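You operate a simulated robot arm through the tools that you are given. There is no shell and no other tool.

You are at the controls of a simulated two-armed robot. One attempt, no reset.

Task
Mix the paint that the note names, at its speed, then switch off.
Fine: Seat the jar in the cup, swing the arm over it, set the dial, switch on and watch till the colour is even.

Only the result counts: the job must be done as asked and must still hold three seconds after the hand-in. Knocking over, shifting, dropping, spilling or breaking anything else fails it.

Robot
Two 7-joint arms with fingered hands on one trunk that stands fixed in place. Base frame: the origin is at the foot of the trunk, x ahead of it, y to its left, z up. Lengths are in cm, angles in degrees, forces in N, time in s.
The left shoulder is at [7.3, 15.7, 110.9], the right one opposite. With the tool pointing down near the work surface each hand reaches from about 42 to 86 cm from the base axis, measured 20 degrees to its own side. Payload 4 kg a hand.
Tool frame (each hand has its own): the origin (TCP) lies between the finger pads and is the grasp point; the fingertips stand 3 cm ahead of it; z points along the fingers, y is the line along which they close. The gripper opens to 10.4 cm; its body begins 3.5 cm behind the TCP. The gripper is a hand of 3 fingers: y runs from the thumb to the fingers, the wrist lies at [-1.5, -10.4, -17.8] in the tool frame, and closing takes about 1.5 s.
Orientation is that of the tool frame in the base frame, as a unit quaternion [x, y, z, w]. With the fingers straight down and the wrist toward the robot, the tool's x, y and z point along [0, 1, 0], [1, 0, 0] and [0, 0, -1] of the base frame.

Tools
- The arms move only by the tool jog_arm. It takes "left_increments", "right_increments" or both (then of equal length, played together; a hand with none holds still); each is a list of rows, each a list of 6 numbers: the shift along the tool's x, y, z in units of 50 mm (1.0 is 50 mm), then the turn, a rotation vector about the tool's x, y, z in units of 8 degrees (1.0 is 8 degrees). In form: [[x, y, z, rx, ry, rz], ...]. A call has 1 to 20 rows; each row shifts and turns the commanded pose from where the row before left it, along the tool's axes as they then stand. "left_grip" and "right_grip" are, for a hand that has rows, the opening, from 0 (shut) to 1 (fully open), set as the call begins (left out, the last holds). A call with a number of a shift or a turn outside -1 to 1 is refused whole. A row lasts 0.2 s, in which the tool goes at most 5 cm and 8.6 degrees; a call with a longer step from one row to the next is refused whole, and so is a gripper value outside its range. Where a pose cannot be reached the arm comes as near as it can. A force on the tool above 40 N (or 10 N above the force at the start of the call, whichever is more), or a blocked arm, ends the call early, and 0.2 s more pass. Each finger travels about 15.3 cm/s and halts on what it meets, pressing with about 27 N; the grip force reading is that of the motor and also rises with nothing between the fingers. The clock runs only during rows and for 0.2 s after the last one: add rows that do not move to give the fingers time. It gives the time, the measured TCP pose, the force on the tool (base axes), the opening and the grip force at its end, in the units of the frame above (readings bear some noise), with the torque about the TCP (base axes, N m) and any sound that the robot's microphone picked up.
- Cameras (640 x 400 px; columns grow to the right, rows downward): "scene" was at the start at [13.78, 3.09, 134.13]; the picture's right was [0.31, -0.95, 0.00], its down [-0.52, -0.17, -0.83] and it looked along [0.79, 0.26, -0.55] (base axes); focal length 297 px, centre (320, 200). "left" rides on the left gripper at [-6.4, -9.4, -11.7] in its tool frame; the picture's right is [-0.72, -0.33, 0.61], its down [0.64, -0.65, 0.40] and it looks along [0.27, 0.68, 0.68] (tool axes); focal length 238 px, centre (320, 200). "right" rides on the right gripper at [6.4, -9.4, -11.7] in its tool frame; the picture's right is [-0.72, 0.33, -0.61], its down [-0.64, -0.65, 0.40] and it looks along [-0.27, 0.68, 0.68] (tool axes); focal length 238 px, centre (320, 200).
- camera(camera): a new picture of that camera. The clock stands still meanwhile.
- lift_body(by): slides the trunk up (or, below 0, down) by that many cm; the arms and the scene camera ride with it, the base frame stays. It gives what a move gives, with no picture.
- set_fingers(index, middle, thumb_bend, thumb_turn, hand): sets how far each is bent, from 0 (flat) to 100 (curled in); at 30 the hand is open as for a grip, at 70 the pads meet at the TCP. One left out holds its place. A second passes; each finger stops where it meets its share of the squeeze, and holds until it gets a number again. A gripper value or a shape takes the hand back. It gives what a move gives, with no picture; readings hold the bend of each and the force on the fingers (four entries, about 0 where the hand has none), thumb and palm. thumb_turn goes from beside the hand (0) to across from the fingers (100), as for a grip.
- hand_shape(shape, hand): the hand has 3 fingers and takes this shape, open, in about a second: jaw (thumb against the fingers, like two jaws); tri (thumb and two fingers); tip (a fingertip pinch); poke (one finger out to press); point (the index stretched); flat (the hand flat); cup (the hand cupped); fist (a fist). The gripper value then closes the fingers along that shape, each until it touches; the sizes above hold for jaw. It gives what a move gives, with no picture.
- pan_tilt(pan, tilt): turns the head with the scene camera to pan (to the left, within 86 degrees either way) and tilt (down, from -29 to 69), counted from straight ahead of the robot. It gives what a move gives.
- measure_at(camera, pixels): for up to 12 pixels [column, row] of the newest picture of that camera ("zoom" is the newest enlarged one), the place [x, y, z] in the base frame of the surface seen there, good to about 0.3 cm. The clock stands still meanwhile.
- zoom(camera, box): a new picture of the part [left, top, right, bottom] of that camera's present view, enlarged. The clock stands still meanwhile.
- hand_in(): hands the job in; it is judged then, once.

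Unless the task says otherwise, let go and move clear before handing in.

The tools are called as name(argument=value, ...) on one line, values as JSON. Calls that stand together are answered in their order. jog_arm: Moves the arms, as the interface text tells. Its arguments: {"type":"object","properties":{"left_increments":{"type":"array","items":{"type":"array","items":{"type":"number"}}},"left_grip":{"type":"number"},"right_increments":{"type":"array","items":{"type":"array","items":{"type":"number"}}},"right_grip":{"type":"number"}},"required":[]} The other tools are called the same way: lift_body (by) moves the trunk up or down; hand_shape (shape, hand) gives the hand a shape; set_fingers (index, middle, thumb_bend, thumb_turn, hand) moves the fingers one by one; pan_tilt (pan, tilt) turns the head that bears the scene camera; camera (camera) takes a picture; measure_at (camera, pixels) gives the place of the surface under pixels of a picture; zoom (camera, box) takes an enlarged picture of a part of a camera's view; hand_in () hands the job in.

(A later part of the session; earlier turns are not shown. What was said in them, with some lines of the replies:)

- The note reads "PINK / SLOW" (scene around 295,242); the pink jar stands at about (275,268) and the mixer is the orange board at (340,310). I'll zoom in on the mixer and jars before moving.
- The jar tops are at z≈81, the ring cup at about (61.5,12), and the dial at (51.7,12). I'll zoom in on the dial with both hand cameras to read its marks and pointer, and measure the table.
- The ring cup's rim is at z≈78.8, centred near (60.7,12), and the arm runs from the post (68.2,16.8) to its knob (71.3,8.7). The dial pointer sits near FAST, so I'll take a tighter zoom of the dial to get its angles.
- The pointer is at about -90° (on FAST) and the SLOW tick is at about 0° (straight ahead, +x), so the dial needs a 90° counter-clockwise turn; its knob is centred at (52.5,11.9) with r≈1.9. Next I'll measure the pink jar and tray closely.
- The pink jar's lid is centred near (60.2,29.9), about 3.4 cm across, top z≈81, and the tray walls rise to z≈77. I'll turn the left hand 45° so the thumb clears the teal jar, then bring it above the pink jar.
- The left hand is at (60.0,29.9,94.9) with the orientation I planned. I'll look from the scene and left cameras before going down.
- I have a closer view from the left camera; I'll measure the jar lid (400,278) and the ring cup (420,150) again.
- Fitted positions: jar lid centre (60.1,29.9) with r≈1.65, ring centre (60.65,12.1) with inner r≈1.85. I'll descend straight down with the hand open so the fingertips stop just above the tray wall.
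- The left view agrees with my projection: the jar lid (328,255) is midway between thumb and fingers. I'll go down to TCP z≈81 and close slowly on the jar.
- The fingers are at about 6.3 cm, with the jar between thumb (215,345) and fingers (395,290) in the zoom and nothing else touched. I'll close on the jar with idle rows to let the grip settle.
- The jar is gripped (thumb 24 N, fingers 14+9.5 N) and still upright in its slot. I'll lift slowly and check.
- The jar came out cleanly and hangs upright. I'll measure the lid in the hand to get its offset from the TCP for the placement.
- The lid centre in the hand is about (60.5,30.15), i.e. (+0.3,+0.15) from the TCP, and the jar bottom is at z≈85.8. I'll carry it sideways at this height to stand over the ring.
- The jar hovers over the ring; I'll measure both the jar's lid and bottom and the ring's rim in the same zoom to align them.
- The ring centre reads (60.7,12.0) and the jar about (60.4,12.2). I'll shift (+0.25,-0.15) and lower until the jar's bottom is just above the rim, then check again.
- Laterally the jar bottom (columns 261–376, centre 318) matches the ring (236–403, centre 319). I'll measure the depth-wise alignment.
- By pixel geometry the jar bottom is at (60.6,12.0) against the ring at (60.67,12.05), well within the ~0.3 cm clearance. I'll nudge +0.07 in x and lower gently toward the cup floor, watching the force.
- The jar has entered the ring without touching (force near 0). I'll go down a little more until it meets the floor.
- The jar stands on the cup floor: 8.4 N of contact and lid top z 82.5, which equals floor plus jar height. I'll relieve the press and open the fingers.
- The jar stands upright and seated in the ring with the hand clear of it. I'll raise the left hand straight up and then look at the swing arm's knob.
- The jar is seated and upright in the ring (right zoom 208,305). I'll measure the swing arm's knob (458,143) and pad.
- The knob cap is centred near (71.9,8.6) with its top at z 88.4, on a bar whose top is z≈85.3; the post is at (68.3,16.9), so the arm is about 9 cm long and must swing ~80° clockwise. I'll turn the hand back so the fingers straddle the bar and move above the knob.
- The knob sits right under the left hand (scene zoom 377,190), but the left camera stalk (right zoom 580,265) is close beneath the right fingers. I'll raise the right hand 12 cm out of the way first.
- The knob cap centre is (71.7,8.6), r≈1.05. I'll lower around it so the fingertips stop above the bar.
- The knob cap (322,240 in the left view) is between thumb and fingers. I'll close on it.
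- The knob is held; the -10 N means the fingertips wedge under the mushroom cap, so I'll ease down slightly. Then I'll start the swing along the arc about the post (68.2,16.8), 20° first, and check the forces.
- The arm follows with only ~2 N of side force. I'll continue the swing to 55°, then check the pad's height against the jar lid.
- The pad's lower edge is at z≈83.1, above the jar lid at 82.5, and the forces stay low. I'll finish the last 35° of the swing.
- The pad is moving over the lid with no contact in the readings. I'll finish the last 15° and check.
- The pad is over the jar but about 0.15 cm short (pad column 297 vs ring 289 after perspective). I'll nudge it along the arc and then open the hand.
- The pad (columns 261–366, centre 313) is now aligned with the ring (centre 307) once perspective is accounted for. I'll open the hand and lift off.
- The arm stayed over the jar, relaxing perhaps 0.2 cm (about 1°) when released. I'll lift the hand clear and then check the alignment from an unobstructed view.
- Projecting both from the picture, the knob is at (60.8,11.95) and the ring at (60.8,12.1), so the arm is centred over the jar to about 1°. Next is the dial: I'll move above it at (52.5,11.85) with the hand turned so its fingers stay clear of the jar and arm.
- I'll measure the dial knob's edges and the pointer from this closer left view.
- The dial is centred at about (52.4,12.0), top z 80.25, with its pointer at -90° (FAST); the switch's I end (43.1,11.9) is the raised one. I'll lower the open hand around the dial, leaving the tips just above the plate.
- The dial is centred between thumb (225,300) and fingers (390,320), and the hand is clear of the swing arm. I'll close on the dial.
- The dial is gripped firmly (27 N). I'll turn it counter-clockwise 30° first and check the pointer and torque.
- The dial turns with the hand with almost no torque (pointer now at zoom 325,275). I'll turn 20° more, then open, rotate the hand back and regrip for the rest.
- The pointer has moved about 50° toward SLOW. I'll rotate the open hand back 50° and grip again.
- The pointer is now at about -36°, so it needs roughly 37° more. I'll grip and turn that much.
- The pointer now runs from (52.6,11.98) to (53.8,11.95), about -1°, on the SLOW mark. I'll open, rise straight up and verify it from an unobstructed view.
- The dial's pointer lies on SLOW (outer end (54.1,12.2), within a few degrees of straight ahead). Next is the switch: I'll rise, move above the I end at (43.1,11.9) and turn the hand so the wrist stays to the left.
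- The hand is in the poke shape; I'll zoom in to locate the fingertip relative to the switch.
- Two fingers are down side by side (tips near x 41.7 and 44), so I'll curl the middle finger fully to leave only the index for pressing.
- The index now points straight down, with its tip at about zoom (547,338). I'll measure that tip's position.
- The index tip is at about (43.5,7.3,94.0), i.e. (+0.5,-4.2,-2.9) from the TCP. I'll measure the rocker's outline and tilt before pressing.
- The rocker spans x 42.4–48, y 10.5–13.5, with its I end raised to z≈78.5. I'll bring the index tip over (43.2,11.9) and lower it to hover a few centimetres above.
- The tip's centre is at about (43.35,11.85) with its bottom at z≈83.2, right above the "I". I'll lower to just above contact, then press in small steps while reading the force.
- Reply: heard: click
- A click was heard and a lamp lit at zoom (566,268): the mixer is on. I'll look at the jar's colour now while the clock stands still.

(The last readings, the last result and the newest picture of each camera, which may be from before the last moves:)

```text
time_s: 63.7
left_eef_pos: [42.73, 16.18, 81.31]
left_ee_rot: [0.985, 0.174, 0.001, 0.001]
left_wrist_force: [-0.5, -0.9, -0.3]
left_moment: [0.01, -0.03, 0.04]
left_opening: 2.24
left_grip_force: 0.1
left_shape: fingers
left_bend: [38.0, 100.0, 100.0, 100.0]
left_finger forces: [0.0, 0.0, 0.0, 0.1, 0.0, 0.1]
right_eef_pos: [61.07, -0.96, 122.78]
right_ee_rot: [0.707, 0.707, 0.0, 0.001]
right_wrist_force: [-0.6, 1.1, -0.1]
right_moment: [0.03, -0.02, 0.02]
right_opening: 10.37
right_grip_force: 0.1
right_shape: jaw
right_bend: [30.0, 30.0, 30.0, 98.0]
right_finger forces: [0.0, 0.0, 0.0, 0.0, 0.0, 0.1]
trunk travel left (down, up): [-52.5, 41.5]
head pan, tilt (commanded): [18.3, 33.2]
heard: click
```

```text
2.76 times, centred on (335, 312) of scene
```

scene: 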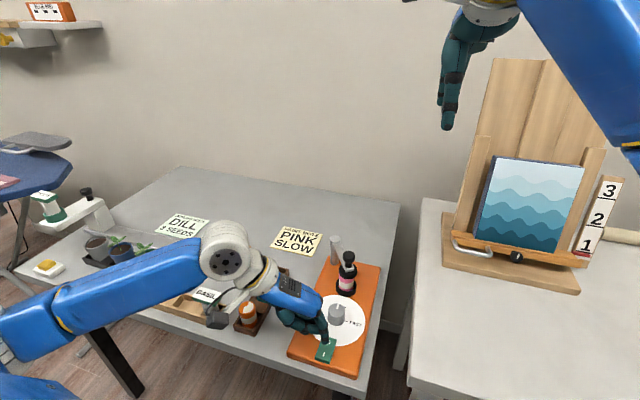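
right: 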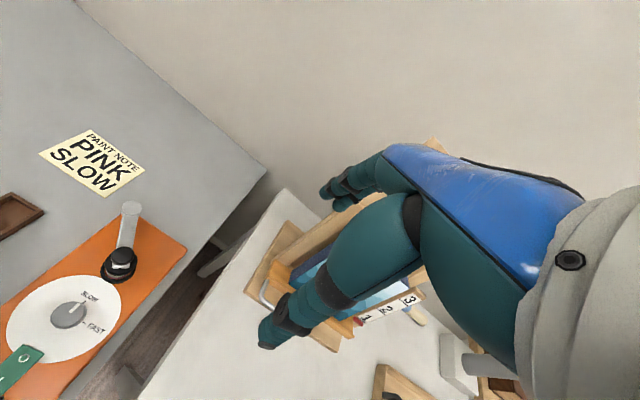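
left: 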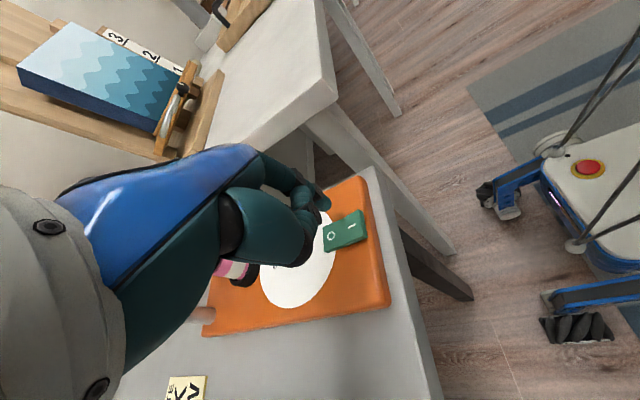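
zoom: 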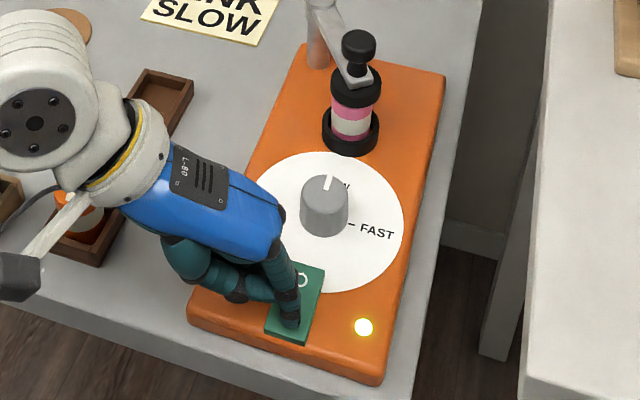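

The jar still shows a pink/grey band, so it is not yet mixed. I'll lift the finger off and hover it above the O end, ready to switch off, and keep watching.

jog_arm(left_increments=[[0, 0, -0.15, 0, 0, 0], [0, 0, -0.25, 0, 0, 0], [0, 0, -0.2, 0, 0, 0], [0, 0, 0, 0, 0, 0]])

zoom(camera="scene", box=[326, 245, 366, 300])

zoom(camera="scene", box=[285, 240, 385, 385])

```text
time_s: 64.7
left_eef_pos: [42.61, 16.35, 84.26]
left_ee_rot: [0.985, 0.175, 0.0, 0.001]
left_wrist_force: [-0.4, -0.3, -0.8]
left_moment: [-0.02, 0.02, -0.01]
left_opening: 2.25
left_grip_force: 0.0
left_shape: fingers
left_bend: [38.0, 100.0, 99.0, 100.0]
left_finger forces: [0.0, 0.1, 0.1, 0.0, 0.0, 0.1]
right_eef_pos: [60.87, -1.01, 122.93]
right_ee_rot: [0.707, 0.707, -0.001, 0.0]
right_wrist_force: [-0.3, 0.2, 1.2]
right_moment: [-0.03, -0.01, -0.01]
right_opening: 10.36
right_grip_force: 0.0
right_shape: jaw
right_bend: [30.0, 30.0, 30.0, 98.0]
right_finger forces: [0.1, 0.0, 0.0, 0.0, 0.0, 0.0]
trunk travel left (down, up): [-52.5, 41.5]
head pan, tilt (commanded): [18.3, 33.2]
```

```text
7.27 times, centred on (346, 272) of scene
```

zoom: 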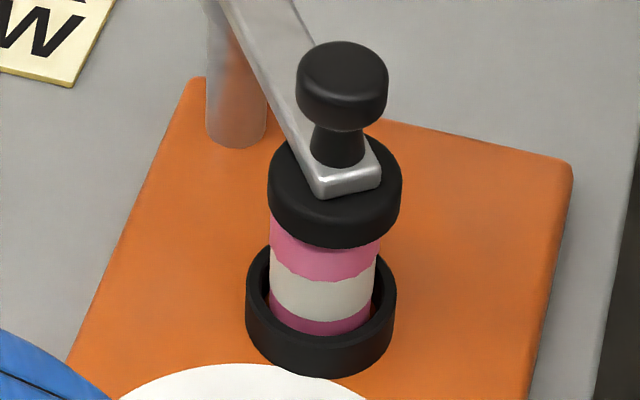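

```text
2.76 times, centred on (335, 312) of scene
```

zoom: 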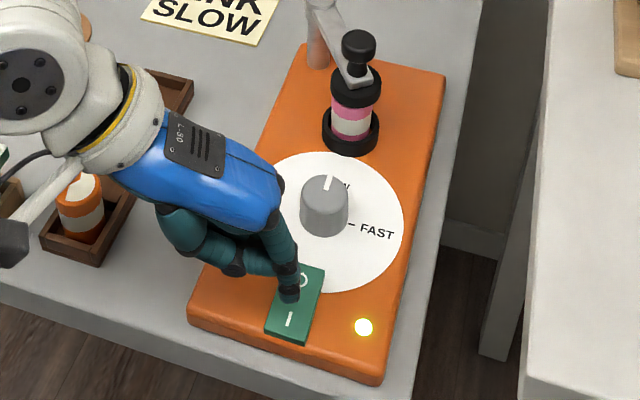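

The lamp is still lit; no colour change visible yet after about 1 s. I'll move the finger over the O end, letting a couple of seconds pass, and look again.

jog_arm(left_increments=[[0.16, 0.06, 0, 0, 0, 0], [0.16, 0.06, 0, 0, 0, 0], [0.16, 0.06, 0, 0, 0, 0], [0.14, 0.05, 0, 0, 0, 0], [0, 0, 0, 0, 0, 0], [0, 0, 0, 0, 0, 0]])

zoom(camera="scene", box=[326, 245, 366, 300])

zoom(camera="scene", box=[300, 310, 360, 370])

camera(camera="left")

```text
time_s: 66.1
left_eef_pos: [46.04, 16.21, 84.24]
left_ee_rot: [0.985, 0.174, 0.0, 0.0]
left_wrist_force: [0.3, -0.6, 0.4]
left_moment: [-0.01, 0.0, 0.05]
left_opening: 2.21
left_grip_force: 0.0
left_shape: fingers
left_bend: [38.0, 100.0, 99.0, 100.0]
left_finger forces: [0.0, 0.1, 0.1, 0.0, 0.0, 0.0]
right_eef_pos: [61.02, -0.96, 122.9]
right_ee_rot: [0.707, 0.708, 0.0, 0.0]
right_wrist_force: [-0.1, -0.1, -1.4]
right_moment: [0.0, 0.0, -0.03]
right_opening: 10.38
right_grip_force: 0.1
right_shape: jaw
right_bend: [30.0, 30.0, 30.0, 98.0]
right_finger forces: [0.0, 0.0, 0.0, 0.0, 0.1, 0.0]
trunk travel left (down, up): [-52.5, 41.5]
head pan, tilt (commanded): [18.3, 33.2]
```

```text
7.27 times, centred on (346, 272) of scene
```

zoom: 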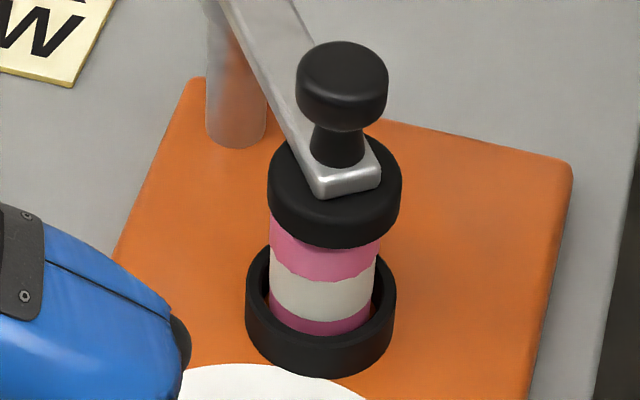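

```text
6.67 times, centred on (330, 340) of scene
```

zoom: 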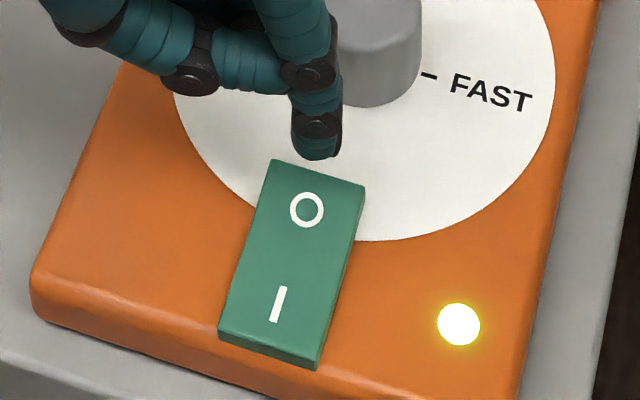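

```text
taken
```

left: 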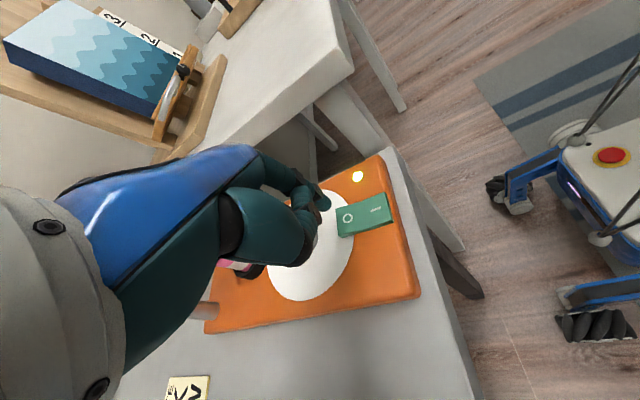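

The lamp is lit and the I side is down. I'll measure the hovering fingertip relative to the O and then let more time pass.

measure_at(camera="zoom", pixels=[[315, 155], [305, 150], [330, 150], [318, 130], [306, 210], [330, 190], [275, 165], [360, 190], [222, 330], [458, 324]])

jog_arm(left_increments=[[0, 0, 0, 0, 0, 0], [0, 0, 0, 0, 0, 0], [0, 0, 0, 0, 0, 0], [0, 0, 0, 0, 0, 0], [0, 0, 0, 0, 0, 0], [0, 0, 0, 0, 0, 0]])

zoom(camera="scene", box=[326, 245, 366, 300])

```text
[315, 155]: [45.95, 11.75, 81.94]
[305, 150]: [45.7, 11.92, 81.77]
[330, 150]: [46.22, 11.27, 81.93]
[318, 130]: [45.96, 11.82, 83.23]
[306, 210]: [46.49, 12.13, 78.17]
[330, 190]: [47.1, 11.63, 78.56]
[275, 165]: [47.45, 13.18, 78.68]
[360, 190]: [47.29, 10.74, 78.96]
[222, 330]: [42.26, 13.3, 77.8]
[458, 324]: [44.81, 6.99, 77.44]
```

```text
time_s: 67.5
left_eef_pos: [45.87, 16.23, 84.26]
left_ee_rot: [0.985, 0.175, 0.0, 0.002]
left_wrist_force: [-0.3, -0.6, -0.6]
left_moment: [-0.01, 0.01, -0.01]
left_opening: 2.22
left_grip_force: 0.1
left_shape: fingers
left_bend: [38.0, 100.0, 99.0, 100.0]
left_finger forces: [0.1, 0.0, 0.0, 0.0, 0.0, 0.1]
right_eef_pos: [61.01, -1.06, 122.91]
right_ee_rot: [0.707, 0.707, 0.0, 0.0]
right_wrist_force: [-1.1, 0.2, -0.2]
right_moment: [-0.01, -0.01, 0.0]
right_opening: 10.36
right_grip_force: 0.1
right_shape: jaw
right_bend: [30.0, 30.0, 30.0, 98.0]
right_finger forces: [0.1, 0.0, 0.0, 0.0, 0.1, 0.1]
trunk travel left (down, up): [-52.5, 41.5]
head pan, tilt (commanded): [18.3, 33.2]
```

```text
7.27 times, centred on (346, 272) of scene
```

zoom: 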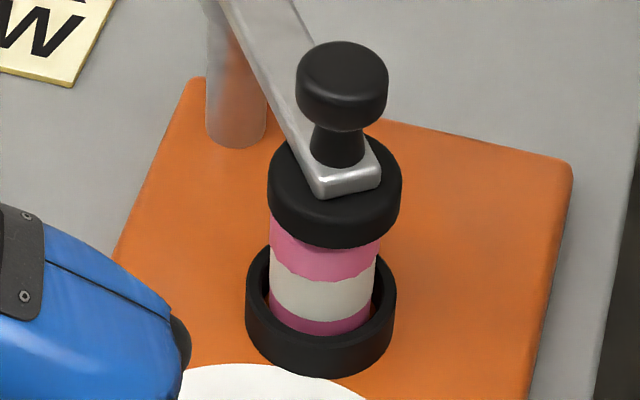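

The wavy edge of the lid shifts between frames (the jar is turning), but the band is still pale. I'll let 3 s pass and compare.

jog_arm(left_increments=[[0, 0, 0, 0, 0, 0], [0, 0, 0, 0, 0, 0], [0, 0, 0, 0, 0, 0], [0, 0, 0, 0, 0, 0], [0, 0, 0, 0, 0, 0], [0, 0, 0, 0, 0, 0], [0, 0, 0, 0, 0, 0], [0, 0, 0, 0, 0, 0], [0, 0, 0, 0, 0, 0], [0, 0, 0, 0, 0, 0], [0, 0, 0, 0, 0, 0], [0, 0, 0, 0, 0, 0]])

zoom(camera="scene", box=[326, 245, 366, 300])

zoom(camera="left", box=[180, 220, 320, 330])

```text
time_s: 70.1
left_eef_pos: [45.95, 16.18, 84.25]
left_ee_rot: [0.984, 0.175, 0.0, 0.002]
left_wrist_force: [0.1, 0.4, 1.0]
left_moment: [-0.01, 0.05, 0.03]
left_opening: 2.22
left_grip_force: 0.1
left_shape: fingers
left_bend: [38.0, 100.0, 99.0, 100.0]
left_finger forces: [0.1, 0.0, 0.1, 0.0, 0.0, 0.0]
right_eef_pos: [61.08, -0.95, 122.77]
right_ee_rot: [0.707, 0.707, 0.0, 0.0]
right_wrist_force: [0.1, 0.5, 0.2]
right_moment: [-0.01, -0.01, 0.04]
right_opening: 10.35
right_grip_force: 0.1
right_shape: jaw
right_bend: [30.0, 30.0, 30.0, 98.0]
right_finger forces: [0.1, 0.0, 0.0, 0.0, 0.0, 0.0]
trunk travel left (down, up): [-52.5, 41.5]
head pan, tilt (commanded): [18.3, 33.2]
```

```text
7.27 times, centred on (346, 272) of scene
```

zoom: 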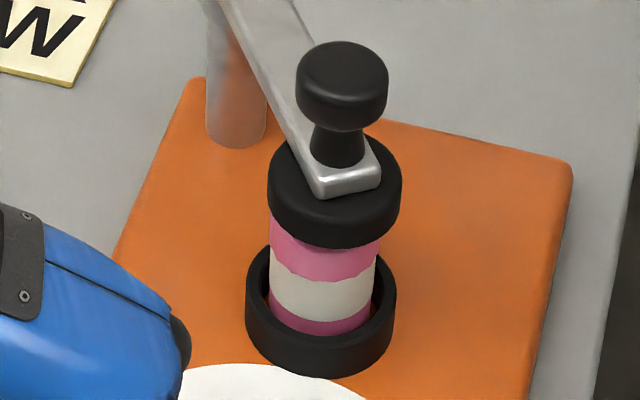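

```text
3.64 times, centred on (250, 275) of left
```

zoom: 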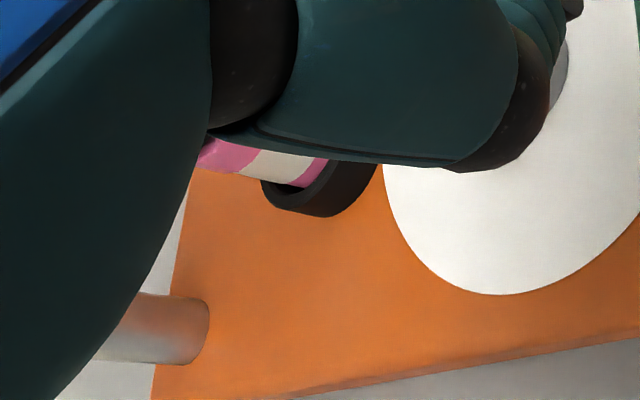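

The band is still pale at t=70.1 (about 6.5 s of mixing). I'll wait another 3 s and compare again, keeping the finger hovering above the O.

jog_arm(left_increments=[[0, 0, 0, 0, 0, 0], [0, 0, 0, 0, 0, 0], [0, 0, 0, 0, 0, 0], [0, 0, 0, 0, 0, 0], [0, 0, 0, 0, 0, 0], [0, 0, 0, 0, 0, 0], [0, 0, 0, 0, 0, 0], [0, 0, 0, 0, 0, 0], [0, 0, 0, 0, 0, 0], [0, 0, 0, 0, 0, 0], [0, 0, 0, 0, 0, 0], [0, 0, 0, 0, 0, 0], [0, 0, 0, 0, 0, 0]])

zoom(camera="scene", box=[326, 255, 366, 295])

camera(camera="right")

zoom(camera="right", box=[80, 190, 160, 290])

```text
time_s: 72.9
left_eef_pos: [45.93, 16.24, 84.23]
left_ee_rot: [0.985, 0.174, 0.0, 0.001]
left_wrist_force: [0.1, -0.7, 0.1]
left_moment: [0.01, 0.03, 0.02]
left_opening: 2.21
left_grip_force: 0.1
left_shape: fingers
left_bend: [38.0, 100.0, 99.0, 100.0]
left_finger forces: [0.1, 0.0, 0.1, 0.0, 0.0, 0.0]
right_eef_pos: [60.95, -1.02, 122.96]
right_ee_rot: [0.707, 0.708, -0.001, 0.0]
right_wrist_force: [0.9, 0.4, -0.6]
right_moment: [0.01, 0.01, -0.01]
right_opening: 10.38
right_grip_force: 0.0
right_shape: jaw
right_bend: [30.0, 30.0, 30.0, 98.0]
right_finger forces: [0.0, 0.1, 0.0, 0.1, 0.1, 0.0]
trunk travel left (down, up): [-52.5, 41.5]
head pan, tilt (commanded): [18.3, 33.2]
```

```text
10.00 times, centred on (346, 275) of scene
```

zoom: 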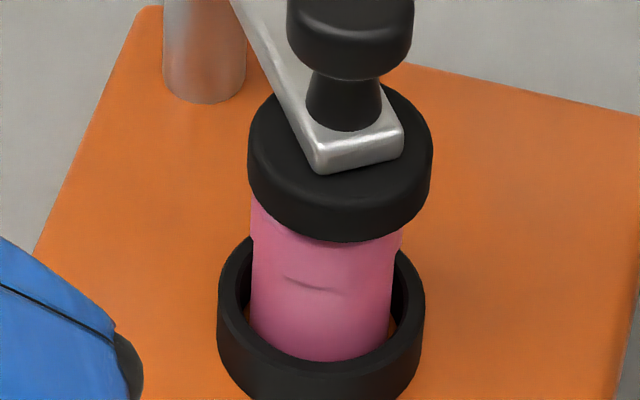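

```text
taken
```

right: 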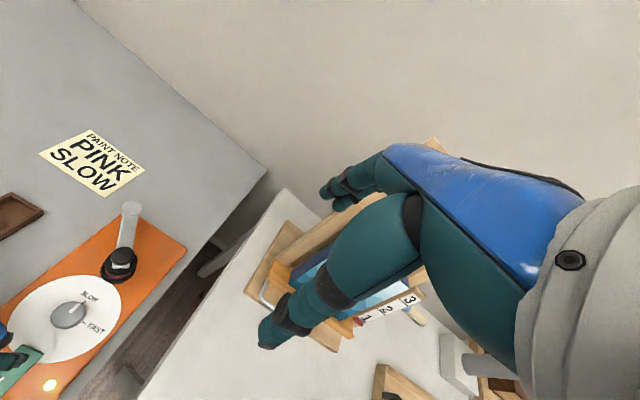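

```text
4.00 times, centred on (120, 240) of right
```

zoom: 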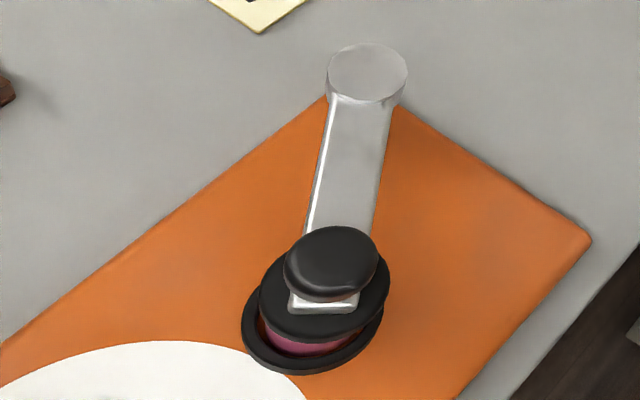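

The jar is now uniformly pink (scene zoom 320,280): the colour is even. I'll press the O end now to switch off.

jog_arm(left_increments=[[0, 0, 0.2, 0, 0, 0], [0, 0, 0.2, 0, 0, 0], [0, 0, 0.12, 0, 0, 0], [0, 0, 0.05, 0, 0, 0], [0, 0, 0.03, 0, 0, 0]])

zoom(camera="scene", box=[300, 310, 360, 370])

```text
time_s: 74.1
left_eef_pos: [45.99, 16.15, 81.21]
left_ee_rot: [0.985, 0.175, 0.0, 0.0]
left_wrist_force: [0.1, -0.3, 0.1]
left_moment: [-0.01, 0.03, -0.01]
left_opening: 2.19
left_grip_force: 0.1
left_shape: fingers
left_bend: [38.0, 100.0, 99.0, 100.0]
left_finger forces: [0.0, 0.0, 0.0, 0.1, 0.0, 0.0]
right_eef_pos: [61.11, -0.95, 122.92]
right_ee_rot: [0.707, 0.707, 0.001, 0.0]
right_wrist_force: [0.0, -0.1, -0.4]
right_moment: [-0.03, 0.01, 0.04]
right_opening: 10.35
right_grip_force: 0.1
right_shape: jaw
right_bend: [30.0, 30.0, 30.0, 98.0]
right_finger forces: [0.1, 0.0, 0.1, 0.0, 0.1, 0.0]
trunk travel left (down, up): [-52.5, 41.5]
head pan, tilt (commanded): [18.3, 33.2]
heard: click
```

```text
6.67 times, centred on (330, 340) of scene
```

zoom: 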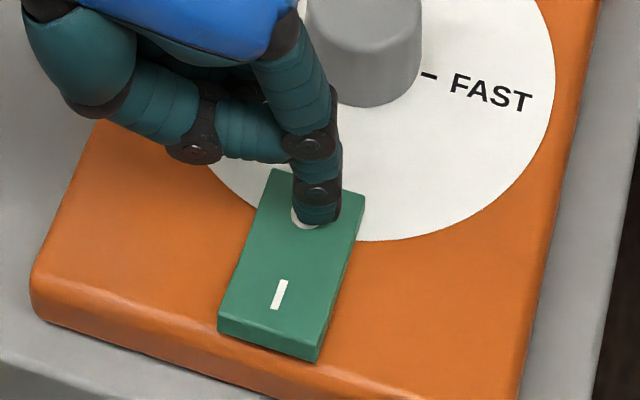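

A click sounded and the lamp is gone, with the O side down: it is off. I'll lift the hand straight up and clear, then check everything.

jog_arm(left_increments=[[0, 0, -0.1, 0, 0, 0], [0, 0, -0.3, 0, 0, 0], [0, 0, -0.5, 0, 0, 0], [0, 0, -0.5, 0, 0, 0], [0, 0, -0.5, 0, 0, 0], [0, 0, -0.5, 0, 0, 0], [0, 0, -0.4, 0, 0, 0], [0, 0, 0, 0, 0, 0]])

camera(camera="scene")

zoom(camera="scene", box=[290, 230, 390, 380])

zoom(camera="scene", box=[326, 250, 366, 300])

```text
time_s: 75.9
left_eef_pos: [45.9, 16.14, 95.33]
left_ee_rot: [0.984, 0.175, 0.0, 0.0]
left_wrist_force: [0.5, -0.3, -1.0]
left_moment: [0.0, 0.03, 0.01]
left_opening: 2.19
left_grip_force: 0.0
left_shape: fingers
left_bend: [38.0, 100.0, 99.0, 100.0]
left_finger forces: [0.1, 0.0, 0.0, 0.0, 0.0, 0.1]
right_eef_pos: [61.04, -0.99, 122.92]
right_ee_rot: [0.707, 0.707, 0.0, 0.0]
right_wrist_force: [-0.4, -0.2, 0.2]
right_moment: [-0.02, -0.04, 0.02]
right_opening: 10.33
right_grip_force: 0.1
right_shape: jaw
right_bend: [30.0, 30.0, 30.0, 98.0]
right_finger forces: [0.1, 0.0, 0.0, 0.1, 0.1, 0.0]
trunk travel left (down, up): [-52.5, 41.5]
head pan, tilt (commanded): [18.3, 33.2]
```

```text
taken
```

scene: 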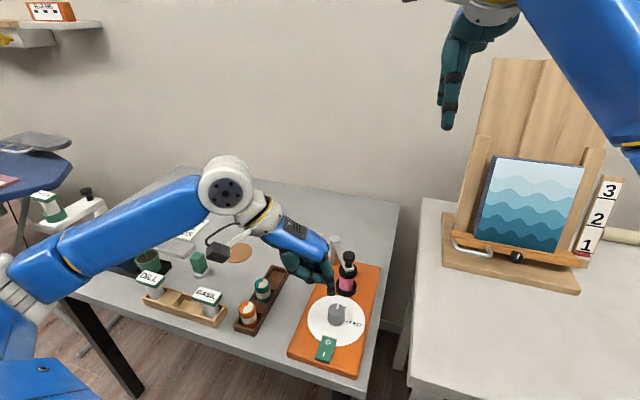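

```text
2.67 times, centred on (340, 305) of scene
```

zoom: 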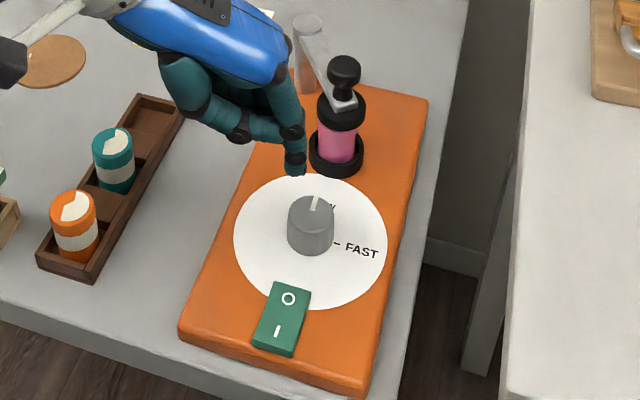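

```text
8.00 times, centred on (346, 275) of scene
```

zoom: 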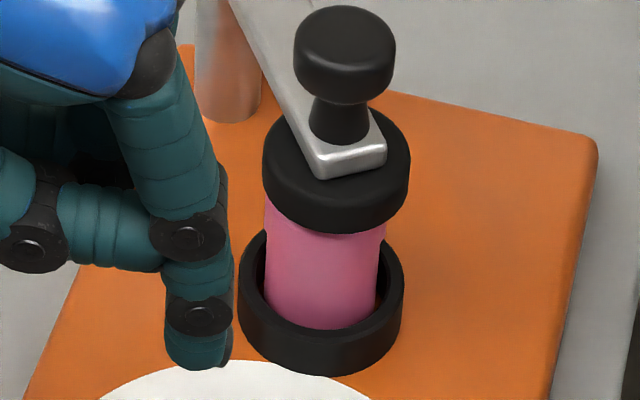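

The lamp is out, the rocker is on O, the jar is evenly pink and still seated, and the other jars stand untouched. I'll move the hand further up and away, and check once more.

jog_arm(left_increments=[[0, 0, -0.5, 0, 0, 0], [0, 0, -0.5, 0, 0, 0], [0, 0, -0.5, 0, 0, 0], [0, -0.3, -0.5, 0, 0, 0], [0, -0.5, -0.2, 0, 0, 0], [0, -0.5, 0, 0, 0, 0], [0, -0.4, 0, 0, 0, 0], [0, 0, 0, 0, 0, 0]])

camera(camera="scene")

zoom(camera="scene", box=[290, 230, 390, 380])

```text
time_s: 77.7
left_eef_pos: [43.04, 24.21, 106.38]
left_ee_rot: [0.985, 0.174, 0.0, 0.0]
left_wrist_force: [0.9, 1.3, 0.1]
left_moment: [0.01, 0.02, 0.0]
left_opening: 2.18
left_grip_force: 0.1
left_shape: fingers
left_bend: [38.0, 100.0, 99.0, 100.0]
left_finger forces: [0.0, 0.0, 0.0, 0.0, 0.1, 0.1]
right_eef_pos: [61.13, -1.12, 122.8]
right_ee_rot: [0.707, 0.707, 0.0, 0.0]
right_wrist_force: [-0.5, 0.4, -0.3]
right_moment: [0.0, 0.0, 0.0]
right_opening: 10.38
right_grip_force: 0.0
right_shape: jaw
right_bend: [30.0, 30.0, 30.0, 98.0]
right_finger forces: [0.0, 0.1, 0.0, 0.1, 0.0, 0.1]
trunk travel left (down, up): [-52.5, 41.5]
head pan, tilt (commanded): [18.3, 33.2]
```

```text
taken
```

scene: 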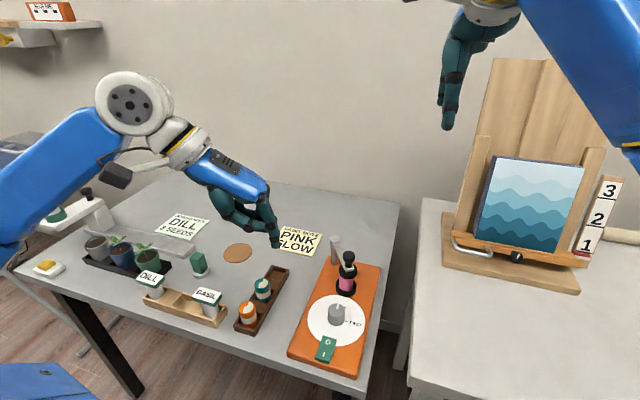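

```text
2.67 times, centred on (340, 305) of scene
```

zoom: 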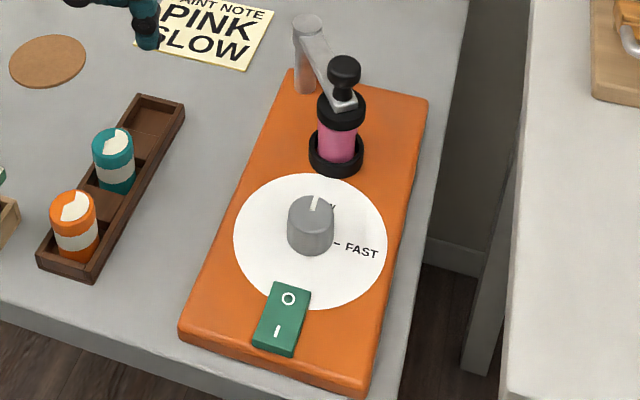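

The final view shows the pink jar evenly coloured and seated under the swing arm, the dial on SLOW, the switch on O with the lamp out, everything else in place and both hands clear. I'm handing in.

hand_in()

```text
The job is handed in.
```

The pink paint is mixed at SLOW and the mixer is switched off. I've handed the job in; no verdict came back, so the state below is from the last pictures.

- **Jar:** the pink jar sits upright in the cup with the swing arm over it, about 1° off centre by my measurement. Its colour turned even after roughly 9 seconds of running.
- **Dial:** I turned it from FAST to SLOW. The pointer is within a few degrees of the mark.
- **Switch:** it clicked on and the lamp lit. When the colour was even I pressed O, it clicked again, and the lamp went out.
- **Surroundings:** the other two jars, the note and the rest of the table look as they did at the start. Both hands are clear.
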